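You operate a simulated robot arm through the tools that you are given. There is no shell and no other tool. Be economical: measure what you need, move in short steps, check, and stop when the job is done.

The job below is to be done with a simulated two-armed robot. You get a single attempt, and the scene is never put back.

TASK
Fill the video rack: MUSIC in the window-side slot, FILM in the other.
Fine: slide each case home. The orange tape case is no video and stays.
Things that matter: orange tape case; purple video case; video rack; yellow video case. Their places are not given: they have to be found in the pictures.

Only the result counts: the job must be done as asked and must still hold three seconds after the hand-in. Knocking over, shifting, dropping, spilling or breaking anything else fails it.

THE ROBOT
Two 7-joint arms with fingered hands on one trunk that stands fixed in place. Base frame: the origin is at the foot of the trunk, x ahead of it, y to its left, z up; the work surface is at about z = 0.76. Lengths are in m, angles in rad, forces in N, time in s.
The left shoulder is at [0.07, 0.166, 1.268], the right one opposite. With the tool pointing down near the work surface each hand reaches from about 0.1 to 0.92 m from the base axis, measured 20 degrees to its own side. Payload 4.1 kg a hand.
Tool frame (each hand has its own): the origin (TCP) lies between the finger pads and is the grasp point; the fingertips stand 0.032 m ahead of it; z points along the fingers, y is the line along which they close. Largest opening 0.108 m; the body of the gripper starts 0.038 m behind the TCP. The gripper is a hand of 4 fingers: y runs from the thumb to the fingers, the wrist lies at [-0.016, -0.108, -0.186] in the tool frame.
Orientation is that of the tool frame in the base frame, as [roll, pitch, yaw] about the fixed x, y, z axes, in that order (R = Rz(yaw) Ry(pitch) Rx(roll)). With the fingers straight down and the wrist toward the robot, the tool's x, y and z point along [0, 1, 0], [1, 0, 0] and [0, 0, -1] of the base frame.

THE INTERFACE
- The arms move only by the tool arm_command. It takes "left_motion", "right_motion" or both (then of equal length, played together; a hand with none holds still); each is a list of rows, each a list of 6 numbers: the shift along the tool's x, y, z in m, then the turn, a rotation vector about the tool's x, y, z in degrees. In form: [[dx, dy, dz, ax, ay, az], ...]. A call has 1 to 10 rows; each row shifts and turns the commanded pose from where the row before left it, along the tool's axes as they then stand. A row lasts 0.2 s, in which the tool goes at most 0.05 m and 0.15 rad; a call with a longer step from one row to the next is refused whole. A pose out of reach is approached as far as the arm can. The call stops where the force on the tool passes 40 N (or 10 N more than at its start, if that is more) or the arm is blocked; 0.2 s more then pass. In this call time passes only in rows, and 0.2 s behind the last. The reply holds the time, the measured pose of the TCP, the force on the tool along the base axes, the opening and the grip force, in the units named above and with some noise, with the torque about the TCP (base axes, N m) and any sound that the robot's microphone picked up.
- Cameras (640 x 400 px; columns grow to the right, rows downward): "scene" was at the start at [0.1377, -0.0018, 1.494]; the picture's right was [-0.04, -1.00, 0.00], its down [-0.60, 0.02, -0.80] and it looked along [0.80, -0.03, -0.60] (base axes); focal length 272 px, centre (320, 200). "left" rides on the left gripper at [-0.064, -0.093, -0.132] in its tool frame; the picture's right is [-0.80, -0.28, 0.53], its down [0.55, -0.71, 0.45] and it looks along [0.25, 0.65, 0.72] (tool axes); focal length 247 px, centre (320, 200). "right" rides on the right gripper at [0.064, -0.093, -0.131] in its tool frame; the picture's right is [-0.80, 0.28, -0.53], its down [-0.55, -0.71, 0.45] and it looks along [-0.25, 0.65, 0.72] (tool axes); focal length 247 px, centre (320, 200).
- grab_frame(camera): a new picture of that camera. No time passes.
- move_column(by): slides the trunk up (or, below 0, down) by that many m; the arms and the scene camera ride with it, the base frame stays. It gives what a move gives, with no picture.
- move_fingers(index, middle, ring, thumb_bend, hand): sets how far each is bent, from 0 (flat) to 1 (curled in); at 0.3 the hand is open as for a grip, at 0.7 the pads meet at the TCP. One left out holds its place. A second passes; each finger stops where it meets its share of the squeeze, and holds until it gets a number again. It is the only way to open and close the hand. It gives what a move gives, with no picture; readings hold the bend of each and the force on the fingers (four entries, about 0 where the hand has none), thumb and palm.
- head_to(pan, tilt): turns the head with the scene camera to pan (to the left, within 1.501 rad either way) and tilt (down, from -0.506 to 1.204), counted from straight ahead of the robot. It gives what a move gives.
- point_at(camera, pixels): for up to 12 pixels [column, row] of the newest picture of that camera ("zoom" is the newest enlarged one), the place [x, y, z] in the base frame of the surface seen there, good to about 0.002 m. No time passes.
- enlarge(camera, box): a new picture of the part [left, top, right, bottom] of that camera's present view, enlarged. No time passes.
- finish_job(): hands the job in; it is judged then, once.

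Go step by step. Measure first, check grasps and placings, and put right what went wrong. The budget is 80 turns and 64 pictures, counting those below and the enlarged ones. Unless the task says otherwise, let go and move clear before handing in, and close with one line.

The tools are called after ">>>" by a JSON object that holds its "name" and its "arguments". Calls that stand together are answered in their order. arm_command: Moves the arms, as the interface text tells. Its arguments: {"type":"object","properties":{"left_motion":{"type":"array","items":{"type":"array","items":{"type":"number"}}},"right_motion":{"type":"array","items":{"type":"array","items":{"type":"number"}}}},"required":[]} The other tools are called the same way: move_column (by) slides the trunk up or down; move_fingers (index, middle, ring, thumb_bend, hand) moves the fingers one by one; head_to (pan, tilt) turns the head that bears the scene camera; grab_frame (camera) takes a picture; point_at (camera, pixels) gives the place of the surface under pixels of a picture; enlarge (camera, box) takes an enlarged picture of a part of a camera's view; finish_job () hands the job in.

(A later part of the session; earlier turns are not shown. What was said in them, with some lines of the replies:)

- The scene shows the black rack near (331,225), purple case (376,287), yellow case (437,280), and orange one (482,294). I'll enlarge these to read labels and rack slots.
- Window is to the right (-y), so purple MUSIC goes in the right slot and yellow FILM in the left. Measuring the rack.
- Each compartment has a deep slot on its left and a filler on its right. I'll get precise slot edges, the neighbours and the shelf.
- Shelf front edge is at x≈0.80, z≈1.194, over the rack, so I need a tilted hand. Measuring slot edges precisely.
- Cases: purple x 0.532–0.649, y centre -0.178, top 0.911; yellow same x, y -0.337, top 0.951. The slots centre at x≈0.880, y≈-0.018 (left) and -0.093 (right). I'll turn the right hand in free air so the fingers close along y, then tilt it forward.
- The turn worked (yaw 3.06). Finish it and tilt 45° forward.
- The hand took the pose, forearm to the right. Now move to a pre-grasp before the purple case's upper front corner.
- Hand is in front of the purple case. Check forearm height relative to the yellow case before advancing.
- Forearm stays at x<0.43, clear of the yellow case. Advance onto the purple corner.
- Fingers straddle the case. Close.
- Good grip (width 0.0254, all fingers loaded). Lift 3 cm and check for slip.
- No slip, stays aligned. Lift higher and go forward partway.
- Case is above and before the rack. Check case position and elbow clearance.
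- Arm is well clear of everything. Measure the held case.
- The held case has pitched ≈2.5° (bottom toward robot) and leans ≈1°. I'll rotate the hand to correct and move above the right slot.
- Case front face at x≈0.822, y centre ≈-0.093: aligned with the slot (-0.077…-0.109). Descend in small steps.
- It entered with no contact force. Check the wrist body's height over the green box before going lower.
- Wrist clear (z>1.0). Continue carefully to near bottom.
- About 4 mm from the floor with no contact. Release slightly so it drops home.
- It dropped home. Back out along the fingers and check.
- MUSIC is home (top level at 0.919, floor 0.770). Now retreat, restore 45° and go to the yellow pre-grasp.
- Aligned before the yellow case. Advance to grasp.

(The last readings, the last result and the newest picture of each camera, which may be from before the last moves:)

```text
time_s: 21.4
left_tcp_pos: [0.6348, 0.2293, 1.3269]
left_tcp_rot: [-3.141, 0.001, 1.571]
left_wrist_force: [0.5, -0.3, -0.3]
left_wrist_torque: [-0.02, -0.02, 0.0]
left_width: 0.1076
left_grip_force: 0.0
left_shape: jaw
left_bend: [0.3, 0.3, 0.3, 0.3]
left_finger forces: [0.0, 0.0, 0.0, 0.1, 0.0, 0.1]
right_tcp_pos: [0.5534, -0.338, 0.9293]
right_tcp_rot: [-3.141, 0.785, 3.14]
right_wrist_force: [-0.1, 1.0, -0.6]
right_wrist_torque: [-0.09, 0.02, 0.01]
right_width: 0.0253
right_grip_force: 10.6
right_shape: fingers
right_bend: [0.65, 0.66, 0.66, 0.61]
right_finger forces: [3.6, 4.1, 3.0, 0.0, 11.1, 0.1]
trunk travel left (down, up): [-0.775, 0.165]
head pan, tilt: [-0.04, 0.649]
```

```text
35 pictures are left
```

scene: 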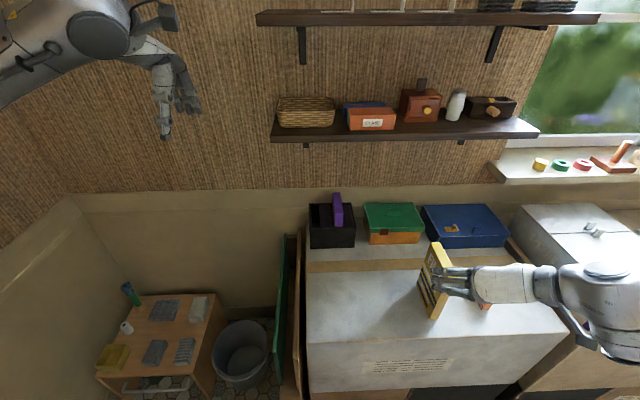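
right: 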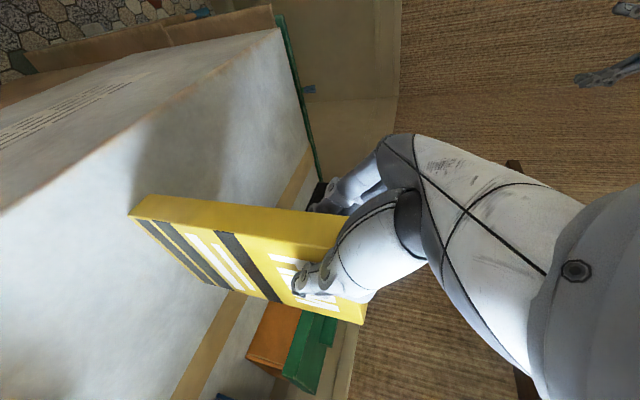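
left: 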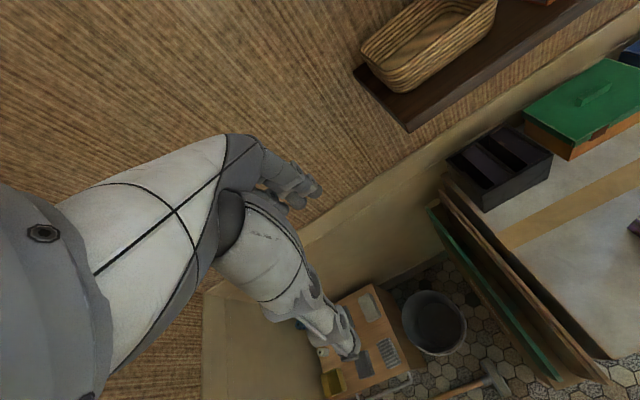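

Yellow gripped (width 0.0253). Lift to bottom ≈0.875.

>>> {"name": "arm_command", "arguments": {"right_motion": [[-0.0106, 0, -0.0106, 0, 0, 0], [-0.0106, 0, -0.0106, 0, 0, 0], [-0.0148, 0, -0.0148, 0, 0, 0], [-0.0148, 0, -0.0148, 0, 0, 0], [-0.0148, 0, -0.0148, 0, 0, 0], [-0.0148, 0, -0.0148, 0, 0, 0]]}}

>>> {"name": "grab_frame", "arguments": {"camera": "right"}}

```text
time_s: 22.8
left_tcp_pos: [0.635, 0.229, 1.3274]
left_tcp_rot: [3.141, 0.0, 1.573]
left_wrist_force: [-0.1, 0.8, 0.9]
left_wrist_torque: [-0.02, 0.02, -0.01]
left_width: 0.1076
left_grip_force: 0.1
left_shape: jaw
left_bend: [0.3, 0.3, 0.3, 0.3]
left_finger forces: [0.1, 0.0, 0.0, 0.0, 0.0, 0.0]
right_tcp_pos: [0.5502, -0.3374, 1.0459]
right_tcp_rot: [3.141, 0.784, 3.138]
right_wrist_force: [0.8, 1.0, -1.6]
right_wrist_torque: [-0.01, 0.1, 0.0]
right_width: 0.0251
right_grip_force: 10.7
right_shape: fingers
right_bend: [0.65, 0.66, 0.66, 0.61]
right_finger forces: [4.1, 4.0, 2.8, 0.1, 11.1, 0.1]
trunk travel left (down, up): [-0.775, 0.165]
head pan, tilt: [-0.04, 0.649]
```

```text
34 pictures are left
```

right: 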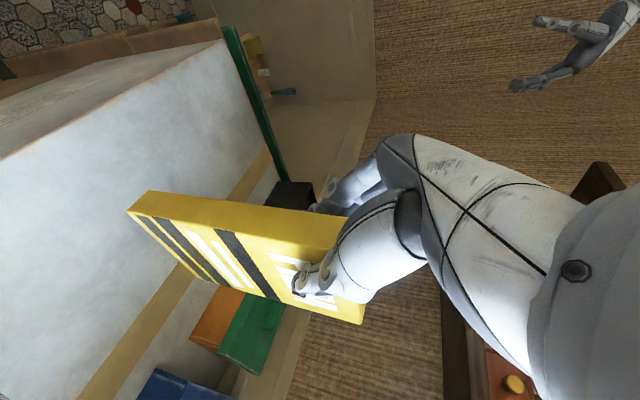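

Held well. Move left to y≈-0.018, only slightly forward.

>>> {"name": "arm_command", "arguments": {"right_motion": [[-0.0088, 0.0399, 0.0088, 0, 0, 0], [-0.0088, 0.0399, 0.0088, 0, 0, 0], [-0.0088, 0.0399, 0.0088, 0, 0, 0], [-0.0088, 0.0399, 0.0088, 0, 0, 0], [-0.0088, 0.0399, 0.0088, 0, 0, 0], [-0.0088, 0.0399, 0.0088, 0, 0, 0], [-0.0088, 0.0399, 0.0088, 0, 0, 0], [-0.0088, 0.0399, 0.0088, 0, 0, 0]]}}

>>> {"name": "grab_frame", "arguments": {"camera": "scene"}}

>>> {"name": "enlarge", "arguments": {"camera": "scene", "box": [290, 185, 390, 265]}}

```text
time_s: 24.6
left_tcp_pos: [0.636, 0.2296, 1.3248]
left_tcp_rot: [-3.139, 0.001, 1.571]
left_wrist_force: [-0.2, 0.3, -0.8]
left_wrist_torque: [-0.04, -0.02, 0.03]
left_width: 0.1075
left_grip_force: 0.2
left_shape: jaw
left_bend: [0.3, 0.3, 0.3, 0.3]
left_finger forces: [0.1, 0.0, 0.1, 0.0, 0.0, 0.1]
right_tcp_pos: [0.654, -0.0178, 1.0454]
right_tcp_rot: [-3.14, 0.781, 3.137]
right_wrist_force: [0.2, 0.7, -2.0]
right_wrist_torque: [-0.02, 0.07, -0.03]
right_width: 0.0254
right_grip_force: 11.4
right_shape: fingers
right_bend: [0.65, 0.66, 0.66, 0.61]
right_finger forces: [4.3, 4.0, 2.9, 0.0, 11.0, 0.1]
trunk travel left (down, up): [-0.775, 0.165]
head pan, tilt: [-0.04, 0.649]
```

```text
33 pictures are left
```

scene: 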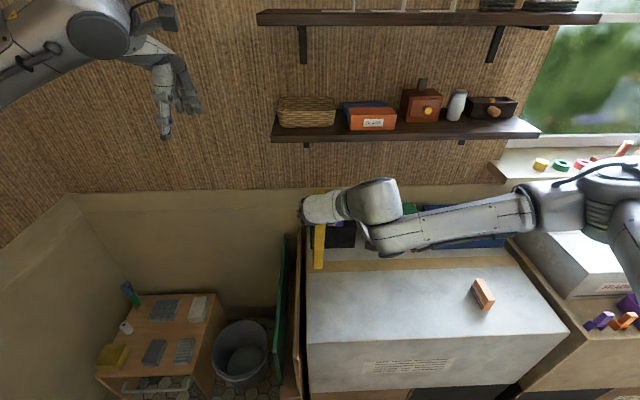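

```text
5.00 times, centred on (340, 225) of scene
```

zoom: 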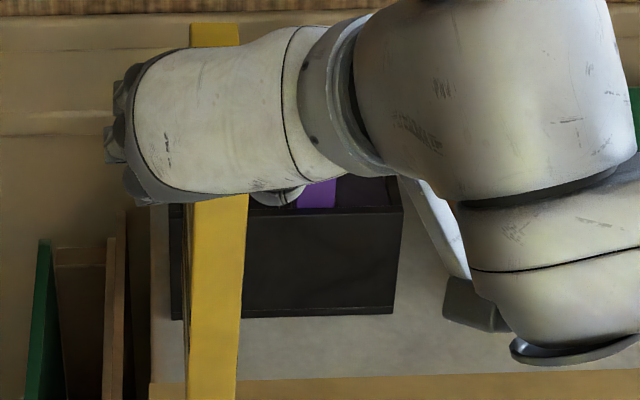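

>>> {"name": "point_at", "arguments": {"camera": "scene", "pixels": [[316, 267], [321, 267], [316, 255], [323, 255], [319, 250]]}}

>>> {"name": "point_at", "arguments": {"camera": "zoom", "pixels": [[191, 380], [234, 380], [194, 210], [245, 210], [193, 300], [239, 300], [194, 32], [236, 32], [215, 30], [215, 210], [215, 380], [550, 80]]}}

```text
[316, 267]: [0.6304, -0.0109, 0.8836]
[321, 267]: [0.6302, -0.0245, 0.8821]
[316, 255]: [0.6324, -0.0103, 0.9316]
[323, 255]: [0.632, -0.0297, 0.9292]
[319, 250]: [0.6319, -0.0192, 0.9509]
```

```text
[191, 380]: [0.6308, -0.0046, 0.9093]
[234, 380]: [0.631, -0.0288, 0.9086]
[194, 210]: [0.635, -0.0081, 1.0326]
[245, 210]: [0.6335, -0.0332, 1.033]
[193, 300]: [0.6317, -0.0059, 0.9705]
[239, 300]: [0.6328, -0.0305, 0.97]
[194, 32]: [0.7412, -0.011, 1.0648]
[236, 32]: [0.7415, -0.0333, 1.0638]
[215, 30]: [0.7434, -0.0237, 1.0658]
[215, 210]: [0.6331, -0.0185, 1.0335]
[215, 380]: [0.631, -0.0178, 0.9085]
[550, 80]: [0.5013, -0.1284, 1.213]
```

Yellow case leans ≈1.8°, pitches ≈1.4°, yaws ≈-0.8°. Correct those and go forward 14 cm, then re-measure.

>>> {"name": "arm_command", "arguments": {"right_motion": [[0, 0.003, 0, 0.73, -1.4, -1.87], [-0.0242, 0, 0.0253, 0, 0, 0], [-0.0242, 0, 0.0253, 0, 0, 0], [-0.0242, 0, 0.0253, 0, 0, 0], [-0.0242, 0, 0.0253, 0, 0, 0]]}}

>>> {"name": "enlarge", "arguments": {"camera": "scene", "box": [290, 150, 390, 250]}}

```text
time_s: 25.8
left_tcp_pos: [0.6364, 0.2302, 1.3242]
left_tcp_rot: [-3.141, 0.002, 1.572]
left_wrist_force: [0.2, 0.0, 0.5]
left_wrist_torque: [-0.04, -0.01, 0.0]
left_width: 0.1077
left_grip_force: 0.0
left_shape: jaw
left_bend: [0.3, 0.3, 0.3, 0.3]
left_finger forces: [0.0, 0.1, 0.0, 0.1, 0.0, 0.0]
right_tcp_pos: [0.7936, -0.0126, 1.0452]
right_tcp_rot: [-3.096, 0.807, -3.099]
right_wrist_force: [-0.4, -0.2, -1.7]
right_wrist_torque: [0.01, 0.08, -0.01]
right_width: 0.0253
right_grip_force: 10.6
right_shape: fingers
right_bend: [0.65, 0.66, 0.67, 0.61]
right_finger forces: [4.6, 3.8, 2.9, 0.0, 11.0, 0.1]
trunk travel left (down, up): [-0.775, 0.165]
head pan, tilt: [-0.04, 0.649]
```

```text
4.00 times, centred on (340, 200) of scene
```

zoom: 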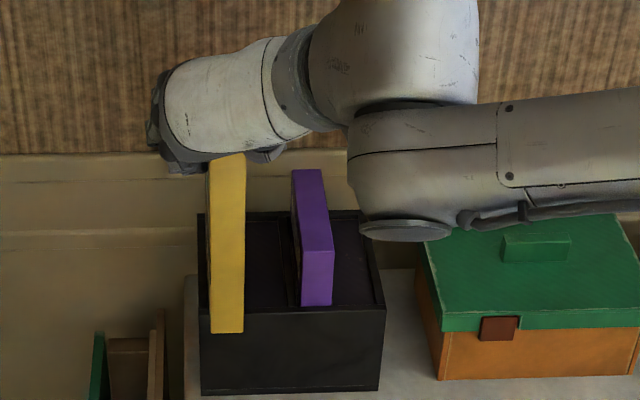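

>>> {"name": "point_at", "arguments": {"camera": "zoom", "pixels": [[215, 325], [240, 325], [213, 260], [242, 260], [211, 190], [243, 190], [211, 165], [243, 165], [400, 25], [340, 20], [240, 50], [460, 30]]}}

>>> {"name": "grab_frame", "arguments": {"camera": "scene"}}

```text
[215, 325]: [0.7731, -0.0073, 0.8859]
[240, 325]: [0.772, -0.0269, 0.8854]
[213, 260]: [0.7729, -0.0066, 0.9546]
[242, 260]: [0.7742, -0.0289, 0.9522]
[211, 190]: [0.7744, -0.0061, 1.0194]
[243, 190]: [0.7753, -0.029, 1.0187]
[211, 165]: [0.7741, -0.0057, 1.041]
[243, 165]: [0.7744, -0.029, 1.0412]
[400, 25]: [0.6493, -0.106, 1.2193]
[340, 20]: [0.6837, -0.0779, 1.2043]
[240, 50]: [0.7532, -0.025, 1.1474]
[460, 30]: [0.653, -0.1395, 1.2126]
```

```text
30 pictures are left
```

scene: 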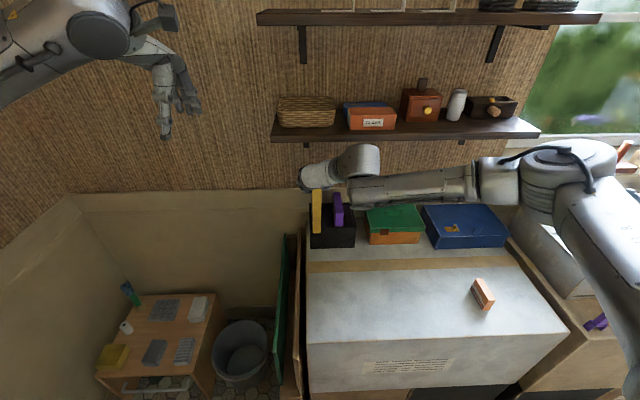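

Now upright: y centre -0.0173, face x≈0.774. Move forward the last 4.8 cm above the slot.

>>> {"name": "arm_command", "arguments": {"right_motion": [[-0.0167, -0.0005, 0.0175, 0, 0, 0], [-0.0168, -0.0006, 0.0176, 0, 0, 0]]}}

>>> {"name": "enlarge", "arguments": {"camera": "scene", "box": [290, 150, 390, 250]}}

```text
time_s: 26.4
left_tcp_pos: [0.6367, 0.2308, 1.3243]
left_tcp_rot: [-3.14, 0.001, 1.572]
left_wrist_force: [1.0, 0.2, 0.4]
left_wrist_torque: [-0.02, 0.01, 0.01]
left_width: 0.1076
left_grip_force: 0.0
left_shape: jaw
left_bend: [0.3, 0.3, 0.3, 0.3]
left_finger forces: [0.1, 0.1, 0.0, 0.0, 0.0, 0.0]
right_tcp_pos: [0.8421, -0.0118, 1.0433]
right_tcp_rot: [-3.093, 0.808, -3.096]
right_wrist_force: [0.1, -0.7, -2.1]
right_wrist_torque: [0.0, 0.09, 0.03]
right_width: 0.0251
right_grip_force: 10.8
right_shape: fingers
right_bend: [0.65, 0.66, 0.67, 0.61]
right_finger forces: [4.5, 3.7, 2.7, 0.0, 10.8, 0.1]
trunk travel left (down, up): [-0.775, 0.165]
head pan, tilt: [-0.04, 0.649]
```

```text
4.00 times, centred on (340, 200) of scene
```

zoom: 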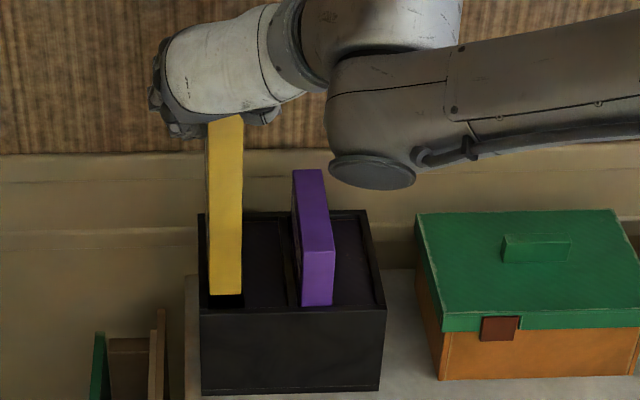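

>>> {"name": "point_at", "arguments": {"camera": "zoom", "pixels": [[213, 288], [238, 288], [211, 230], [240, 230], [211, 160], [242, 160], [211, 130], [241, 130], [206, 298], [243, 300], [204, 250]]}}

```text
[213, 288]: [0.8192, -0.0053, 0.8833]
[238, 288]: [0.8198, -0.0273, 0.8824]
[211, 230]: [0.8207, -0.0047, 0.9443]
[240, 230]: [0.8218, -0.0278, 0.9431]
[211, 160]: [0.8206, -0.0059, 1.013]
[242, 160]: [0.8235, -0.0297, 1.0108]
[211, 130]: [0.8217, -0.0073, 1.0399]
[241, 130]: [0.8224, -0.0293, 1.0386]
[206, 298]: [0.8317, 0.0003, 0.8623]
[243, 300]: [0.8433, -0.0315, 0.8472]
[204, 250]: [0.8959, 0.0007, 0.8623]
```

Nearly aligned; small pitch/position tweak, then descend 5 cm with drift compensation.

>>> {"name": "arm_command", "arguments": {"right_motion": [[-0.001, -0.0005, 0.0011, 0, -0.6, 0], [0.0072, 0.0003, 0.0069, 0, 0, 0], [0.0072, 0.0004, 0.0069, 0, 0, 0], [0.0072, 0.0003, 0.0069, 0, 0, 0], [0.0072, 0.0003, 0.0069, 0, 0, 0], [0.0072, 0.0004, 0.0069, 0, 0, 0]]}}

>>> {"name": "enlarge", "arguments": {"camera": "scene", "box": [290, 150, 390, 250]}}

```text
time_s: 27.8
left_tcp_pos: [0.6356, 0.2291, 1.3268]
left_tcp_rot: [-3.139, 0.0, 1.574]
left_wrist_force: [-0.1, 0.7, -0.3]
left_wrist_torque: [0.02, -0.01, 0.01]
left_width: 0.1076
left_grip_force: 0.1
left_shape: jaw
left_bend: [0.3, 0.3, 0.3, 0.3]
left_finger forces: [0.0, 0.1, 0.0, 0.0, 0.0, 0.0]
right_tcp_pos: [0.8428, -0.0164, 0.9958]
right_tcp_rot: [-3.095, 0.818, -3.098]
right_wrist_force: [0.6, 0.5, -2.7]
right_wrist_torque: [0.02, 0.1, -0.02]
right_width: 0.0255
right_grip_force: 10.9
right_shape: fingers
right_bend: [0.65, 0.66, 0.67, 0.61]
right_finger forces: [4.8, 3.6, 2.7, 0.0, 11.0, 0.0]
trunk travel left (down, up): [-0.775, 0.165]
head pan, tilt: [-0.04, 0.649]
```

```text
4.00 times, centred on (340, 200) of scene
```

zoom: 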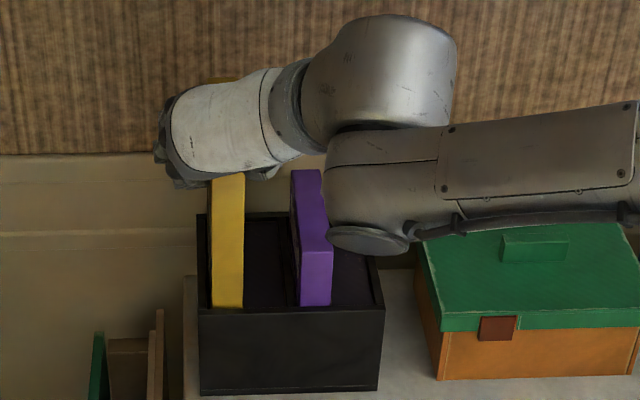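

>>> {"name": "point_at", "arguments": {"camera": "zoom", "pixels": [[215, 295], [240, 295], [213, 250], [242, 250], [213, 190], [243, 190], [370, 240], [345, 220], [380, 252], [340, 180], [300, 300], [330, 300]]}}

```text
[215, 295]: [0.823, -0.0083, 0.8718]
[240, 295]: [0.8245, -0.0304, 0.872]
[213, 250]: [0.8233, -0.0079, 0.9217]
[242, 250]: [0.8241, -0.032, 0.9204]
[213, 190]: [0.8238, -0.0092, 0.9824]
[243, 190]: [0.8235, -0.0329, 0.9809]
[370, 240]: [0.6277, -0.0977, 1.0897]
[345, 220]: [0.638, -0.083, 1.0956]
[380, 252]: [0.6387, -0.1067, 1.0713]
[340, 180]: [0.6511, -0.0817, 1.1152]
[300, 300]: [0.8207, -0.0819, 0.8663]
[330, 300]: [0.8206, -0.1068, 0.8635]
```

Drifted ≈2 mm toward -y; re-centre and continue down 5 cm.

>>> {"name": "arm_command", "arguments": {"right_motion": [[0, 0.0022, 0, 0, 0, 0], [0.0073, 0.0005, 0.0068, 0, 0, 0], [0.0073, 0.0005, 0.0068, 0, 0, 0], [0.0073, 0.0005, 0.0068, 0, 0, 0]]}}

>>> {"name": "enlarge", "arguments": {"camera": "scene", "box": [290, 150, 390, 250]}}

```text
time_s: 28.8
left_tcp_pos: [0.6357, 0.229, 1.3256]
left_tcp_rot: [-3.14, 0.0, 1.574]
left_wrist_force: [0.0, 0.3, 0.3]
left_wrist_torque: [0.04, 0.01, -0.01]
left_width: 0.1079
left_grip_force: 0.1
left_shape: jaw
left_bend: [0.3, 0.3, 0.3, 0.3]
left_finger forces: [0.1, 0.0, 0.0, 0.1, 0.0, 0.1]
right_tcp_pos: [0.8438, -0.014, 0.9653]
right_tcp_rot: [-3.094, 0.818, -3.097]
right_wrist_force: [0.4, -0.2, -1.3]
right_wrist_torque: [-0.02, 0.07, 0.02]
right_width: 0.0254
right_grip_force: 11.1
right_shape: fingers
right_bend: [0.65, 0.66, 0.67, 0.61]
right_finger forces: [4.4, 3.6, 2.8, 0.1, 11.1, 0.0]
trunk travel left (down, up): [-0.775, 0.165]
head pan, tilt: [-0.04, 0.649]
```

```text
4.00 times, centred on (340, 200) of scene
```

zoom: 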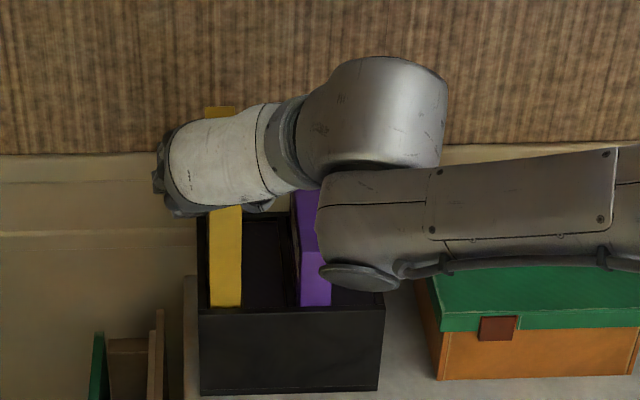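

Good. Descend the remaining ~2.3 cm.

>>> {"name": "arm_command", "arguments": {"right_motion": [[0.0073, 0.0005, 0.0068, 0, 0, 0], [0.0073, 0.0005, 0.0068, 0, 0, 0], [0.0022, 0.0001, 0.002, 0, 0, 0]]}}

>>> {"name": "enlarge", "arguments": {"camera": "scene", "box": [290, 170, 390, 250]}}

>>> {"name": "grab_frame", "arguments": {"camera": "right"}}

```text
time_s: 29.6
left_tcp_pos: [0.6346, 0.2292, 1.3248]
left_tcp_rot: [3.141, 0.002, 1.57]
left_wrist_force: [-0.1, -0.4, 1.2]
left_wrist_torque: [-0.03, 0.0, 0.05]
left_width: 0.1076
left_grip_force: 0.0
left_shape: jaw
left_bend: [0.3, 0.3, 0.3, 0.3]
left_finger forces: [0.1, 0.0, 0.1, 0.1, 0.0, 0.0]
right_tcp_pos: [0.8436, -0.0126, 0.9424]
right_tcp_rot: [-3.099, 0.818, -3.1]
right_wrist_force: [0.0, 0.6, -2.6]
right_wrist_torque: [-0.02, 0.09, 0.01]
right_width: 0.0256
right_grip_force: 11.0
right_shape: fingers
right_bend: [0.65, 0.66, 0.67, 0.61]
right_finger forces: [4.4, 3.6, 2.7, 0.0, 11.0, 0.0]
trunk travel left (down, up): [-0.775, 0.165]
head pan, tilt: [-0.04, 0.649]
```

```text
5.00 times, centred on (340, 210) of scene
```

zoom: 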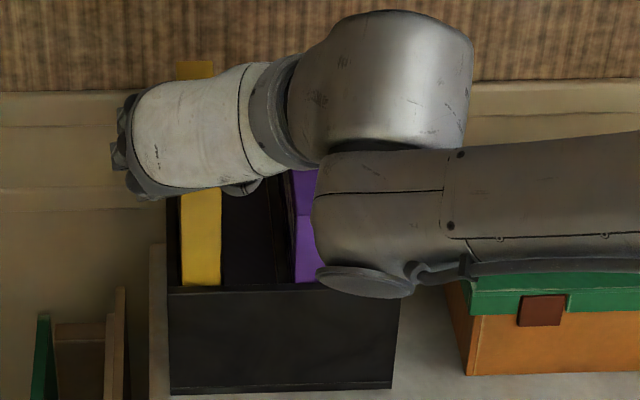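

```text
25 pictures are left
```

right: 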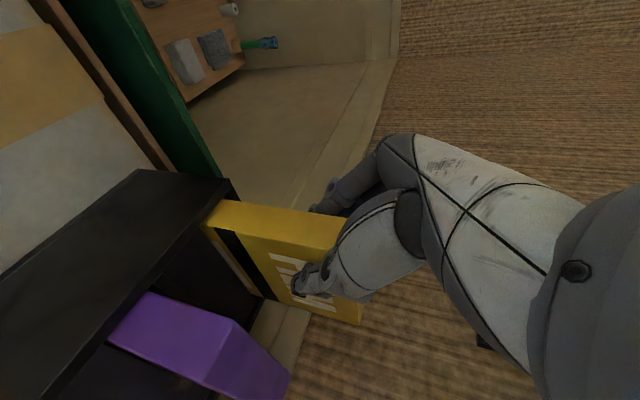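

About 6 mm remain; lower 4 mm and release slightly.

>>> {"name": "arm_command", "arguments": {"right_motion": [[0.0029, 0, 0.0027, 0, 0, 0]]}}

>>> {"name": "move_fingers", "arguments": {"hand": "right", "index": 0.57, "middle": 0.57, "ring": 0.57, "thumb_bend": 0.54}}

>>> {"name": "enlarge", "arguments": {"camera": "scene", "box": [290, 170, 390, 250]}}

>>> {"name": "grab_frame", "arguments": {"camera": "right"}}

```text
time_s: 30.0
left_tcp_pos: [0.6352, 0.2286, 1.3264]
left_tcp_rot: [-3.138, -0.001, 1.572]
left_wrist_force: [0.3, -0.1, -0.8]
left_wrist_torque: [-0.02, 0.01, 0.01]
left_width: 0.1075
left_grip_force: 0.2
left_shape: jaw
left_bend: [0.3, 0.3, 0.3, 0.3]
left_finger forces: [0.1, 0.0, 0.1, 0.0, 0.1, 0.0]
right_tcp_pos: [0.8432, -0.0125, 0.9387]
right_tcp_rot: [-3.094, 0.817, -3.097]
right_wrist_force: [0.0, 0.7, -2.6]
right_wrist_torque: [-0.05, 0.06, -0.02]
right_width: 0.0255
right_grip_force: 11.0
right_shape: fingers
right_bend: [0.65, 0.66, 0.67, 0.61]
right_finger forces: [4.3, 3.6, 2.9, 0.0, 10.9, 0.1]
trunk travel left (down, up): [-0.775, 0.165]
head pan, tilt: [-0.04, 0.649]
```

```text
time_s: 31.0
left_tcp_pos: [0.6356, 0.2296, 1.3266]
left_tcp_rot: [3.14, 0.001, 1.572]
left_wrist_force: [0.0, -0.1, -0.8]
left_wrist_torque: [-0.01, 0.02, -0.02]
left_width: 0.1074
left_grip_force: 0.0
left_shape: jaw
left_bend: [0.3, 0.3, 0.3, 0.3]
left_finger forces: [0.0, 0.0, 0.0, 0.1, 0.1, 0.0]
right_tcp_pos: [0.8434, -0.0126, 0.9395]
right_tcp_rot: [-3.096, 0.818, -3.098]
right_wrist_force: [-1.0, -0.1, -0.1]
right_wrist_torque: [0.04, 0.0, -0.03]
right_width: 0.0417
right_grip_force: 0.0
right_shape: fingers
right_bend: [0.56, 0.56, 0.56, 0.54]
right_finger forces: [0.0, 0.0, 0.1, 0.1, 0.0, 0.0]
trunk travel left (down, up): [-0.775, 0.165]
head pan, tilt: [-0.04, 0.649]
```

```text
5.00 times, centred on (340, 210) of scene
```

zoom: 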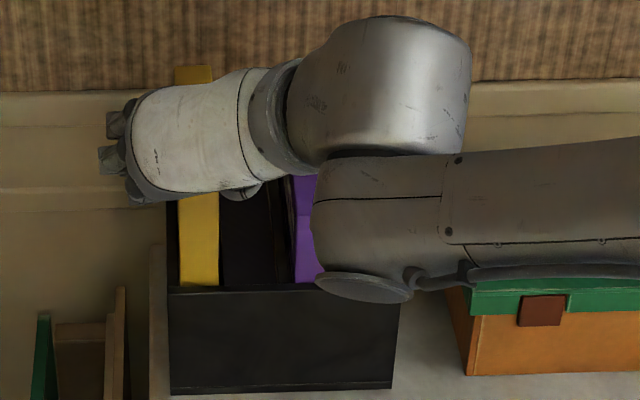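

```text
23 pictures are left
```

right: 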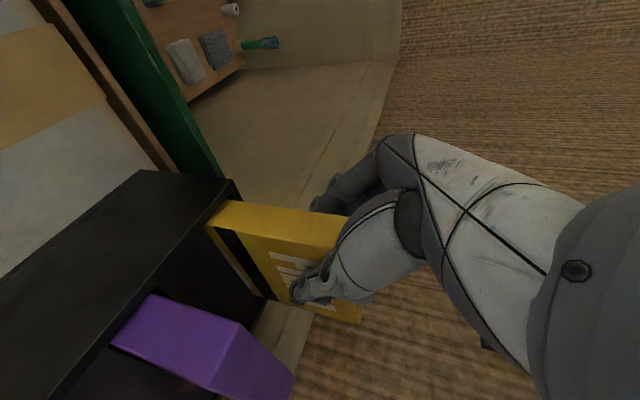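

Released. Retreat along the fingers straight back.

>>> {"name": "arm_command", "arguments": {"right_motion": [[0, 0, -0.02, 0, 0, 0], [0, -0.0005, -0.035, 0, 0, 0], [0, -0.0005, -0.045, 0, 0, 0], [0, 0, -0.045, 0, 0, 0], [0.02, 0, -0.035, 0, 0, 0], [0.02, -0.02, -0.03, 0, 0, 0], [0, -0.045, 0, 0, 0, 0], [0, -0.045, 0, 0, 0, 0], [0, -0.045, 0, 0, 0, 0], [0, -0.045, 0, 0, 0, 0]]}}

>>> {"name": "grab_frame", "arguments": {"camera": "scene"}}

>>> {"name": "enlarge", "arguments": {"camera": "scene", "box": [290, 170, 390, 250]}}

```text
time_s: 33.2
left_tcp_pos: [0.6346, 0.2287, 1.3269]
left_tcp_rot: [3.141, -0.002, 1.573]
left_wrist_force: [-0.4, 0.7, 0.3]
left_wrist_torque: [0.0, -0.01, 0.0]
left_width: 0.1078
left_grip_force: 0.0
left_shape: jaw
left_bend: [0.3, 0.3, 0.3, 0.3]
left_finger forces: [0.0, 0.0, 0.2, 0.0, 0.0, 0.0]
right_tcp_pos: [0.6602, -0.2123, 1.0611]
right_tcp_rot: [-3.1, 0.82, -3.101]
right_wrist_force: [-1.1, -1.5, -0.5]
right_wrist_torque: [0.02, 0.0, 0.02]
right_width: 0.042
right_grip_force: 0.1
right_shape: fingers
right_bend: [0.56, 0.56, 0.56, 0.54]
right_finger forces: [0.0, 0.0, 0.0, 0.1, 0.1, 0.1]
trunk travel left (down, up): [-0.775, 0.165]
head pan, tilt: [-0.04, 0.649]
```

```text
22 pictures are left
```

scene: 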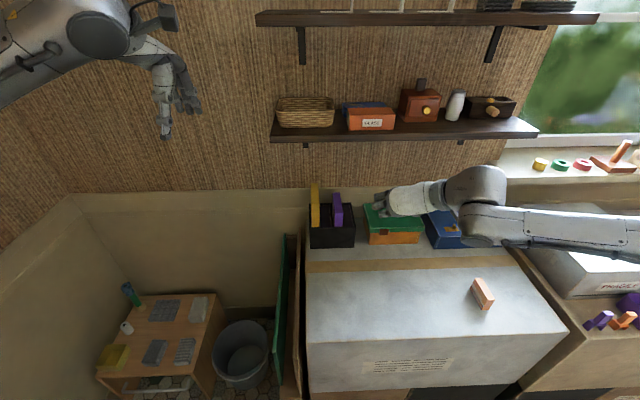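

```text
5.00 times, centred on (340, 210) of scene
```

zoom: 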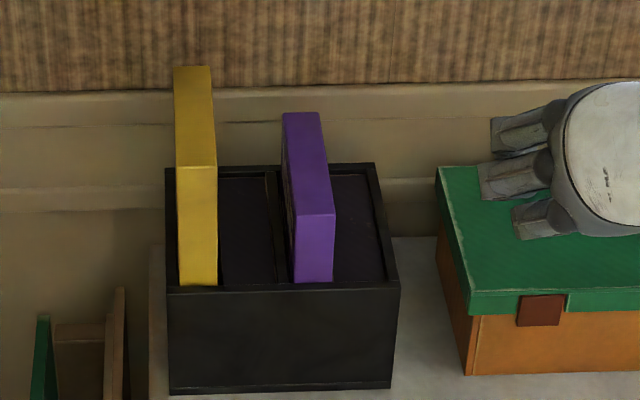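

>>> {"name": "point_at", "arguments": {"camera": "zoom", "pixels": [[182, 155], [212, 155], [180, 72], [206, 72], [195, 110], [183, 275], [213, 275], [310, 205], [303, 120], [180, 175], [214, 175]]}}

>>> {"name": "point_at", "arguments": {"camera": "scene", "pixels": [[475, 279], [489, 307]]}}

```text
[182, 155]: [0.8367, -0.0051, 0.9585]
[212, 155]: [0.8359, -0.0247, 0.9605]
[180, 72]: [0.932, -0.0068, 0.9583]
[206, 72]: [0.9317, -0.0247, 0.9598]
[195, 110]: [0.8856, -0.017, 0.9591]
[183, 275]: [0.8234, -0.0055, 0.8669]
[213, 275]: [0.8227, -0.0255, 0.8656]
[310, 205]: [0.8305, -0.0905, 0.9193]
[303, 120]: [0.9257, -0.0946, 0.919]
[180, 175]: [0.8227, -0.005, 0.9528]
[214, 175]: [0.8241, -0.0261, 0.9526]
```

```text
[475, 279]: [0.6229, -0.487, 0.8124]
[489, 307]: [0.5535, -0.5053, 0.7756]
```

FILM's top is level at 0.959 and MUSIC's at 0.919, so both sit on the rack floor. The orange case is unmoved and the hand is clear, so I'm handing in.

>>> {"name": "finish_job", "arguments": {}}

```text
The job is handed in.
```

MUSIC (purple) is fully home in the window-side slot and FILM (yellow) in the other; the orange tape case was not moved, and the job is handed in.
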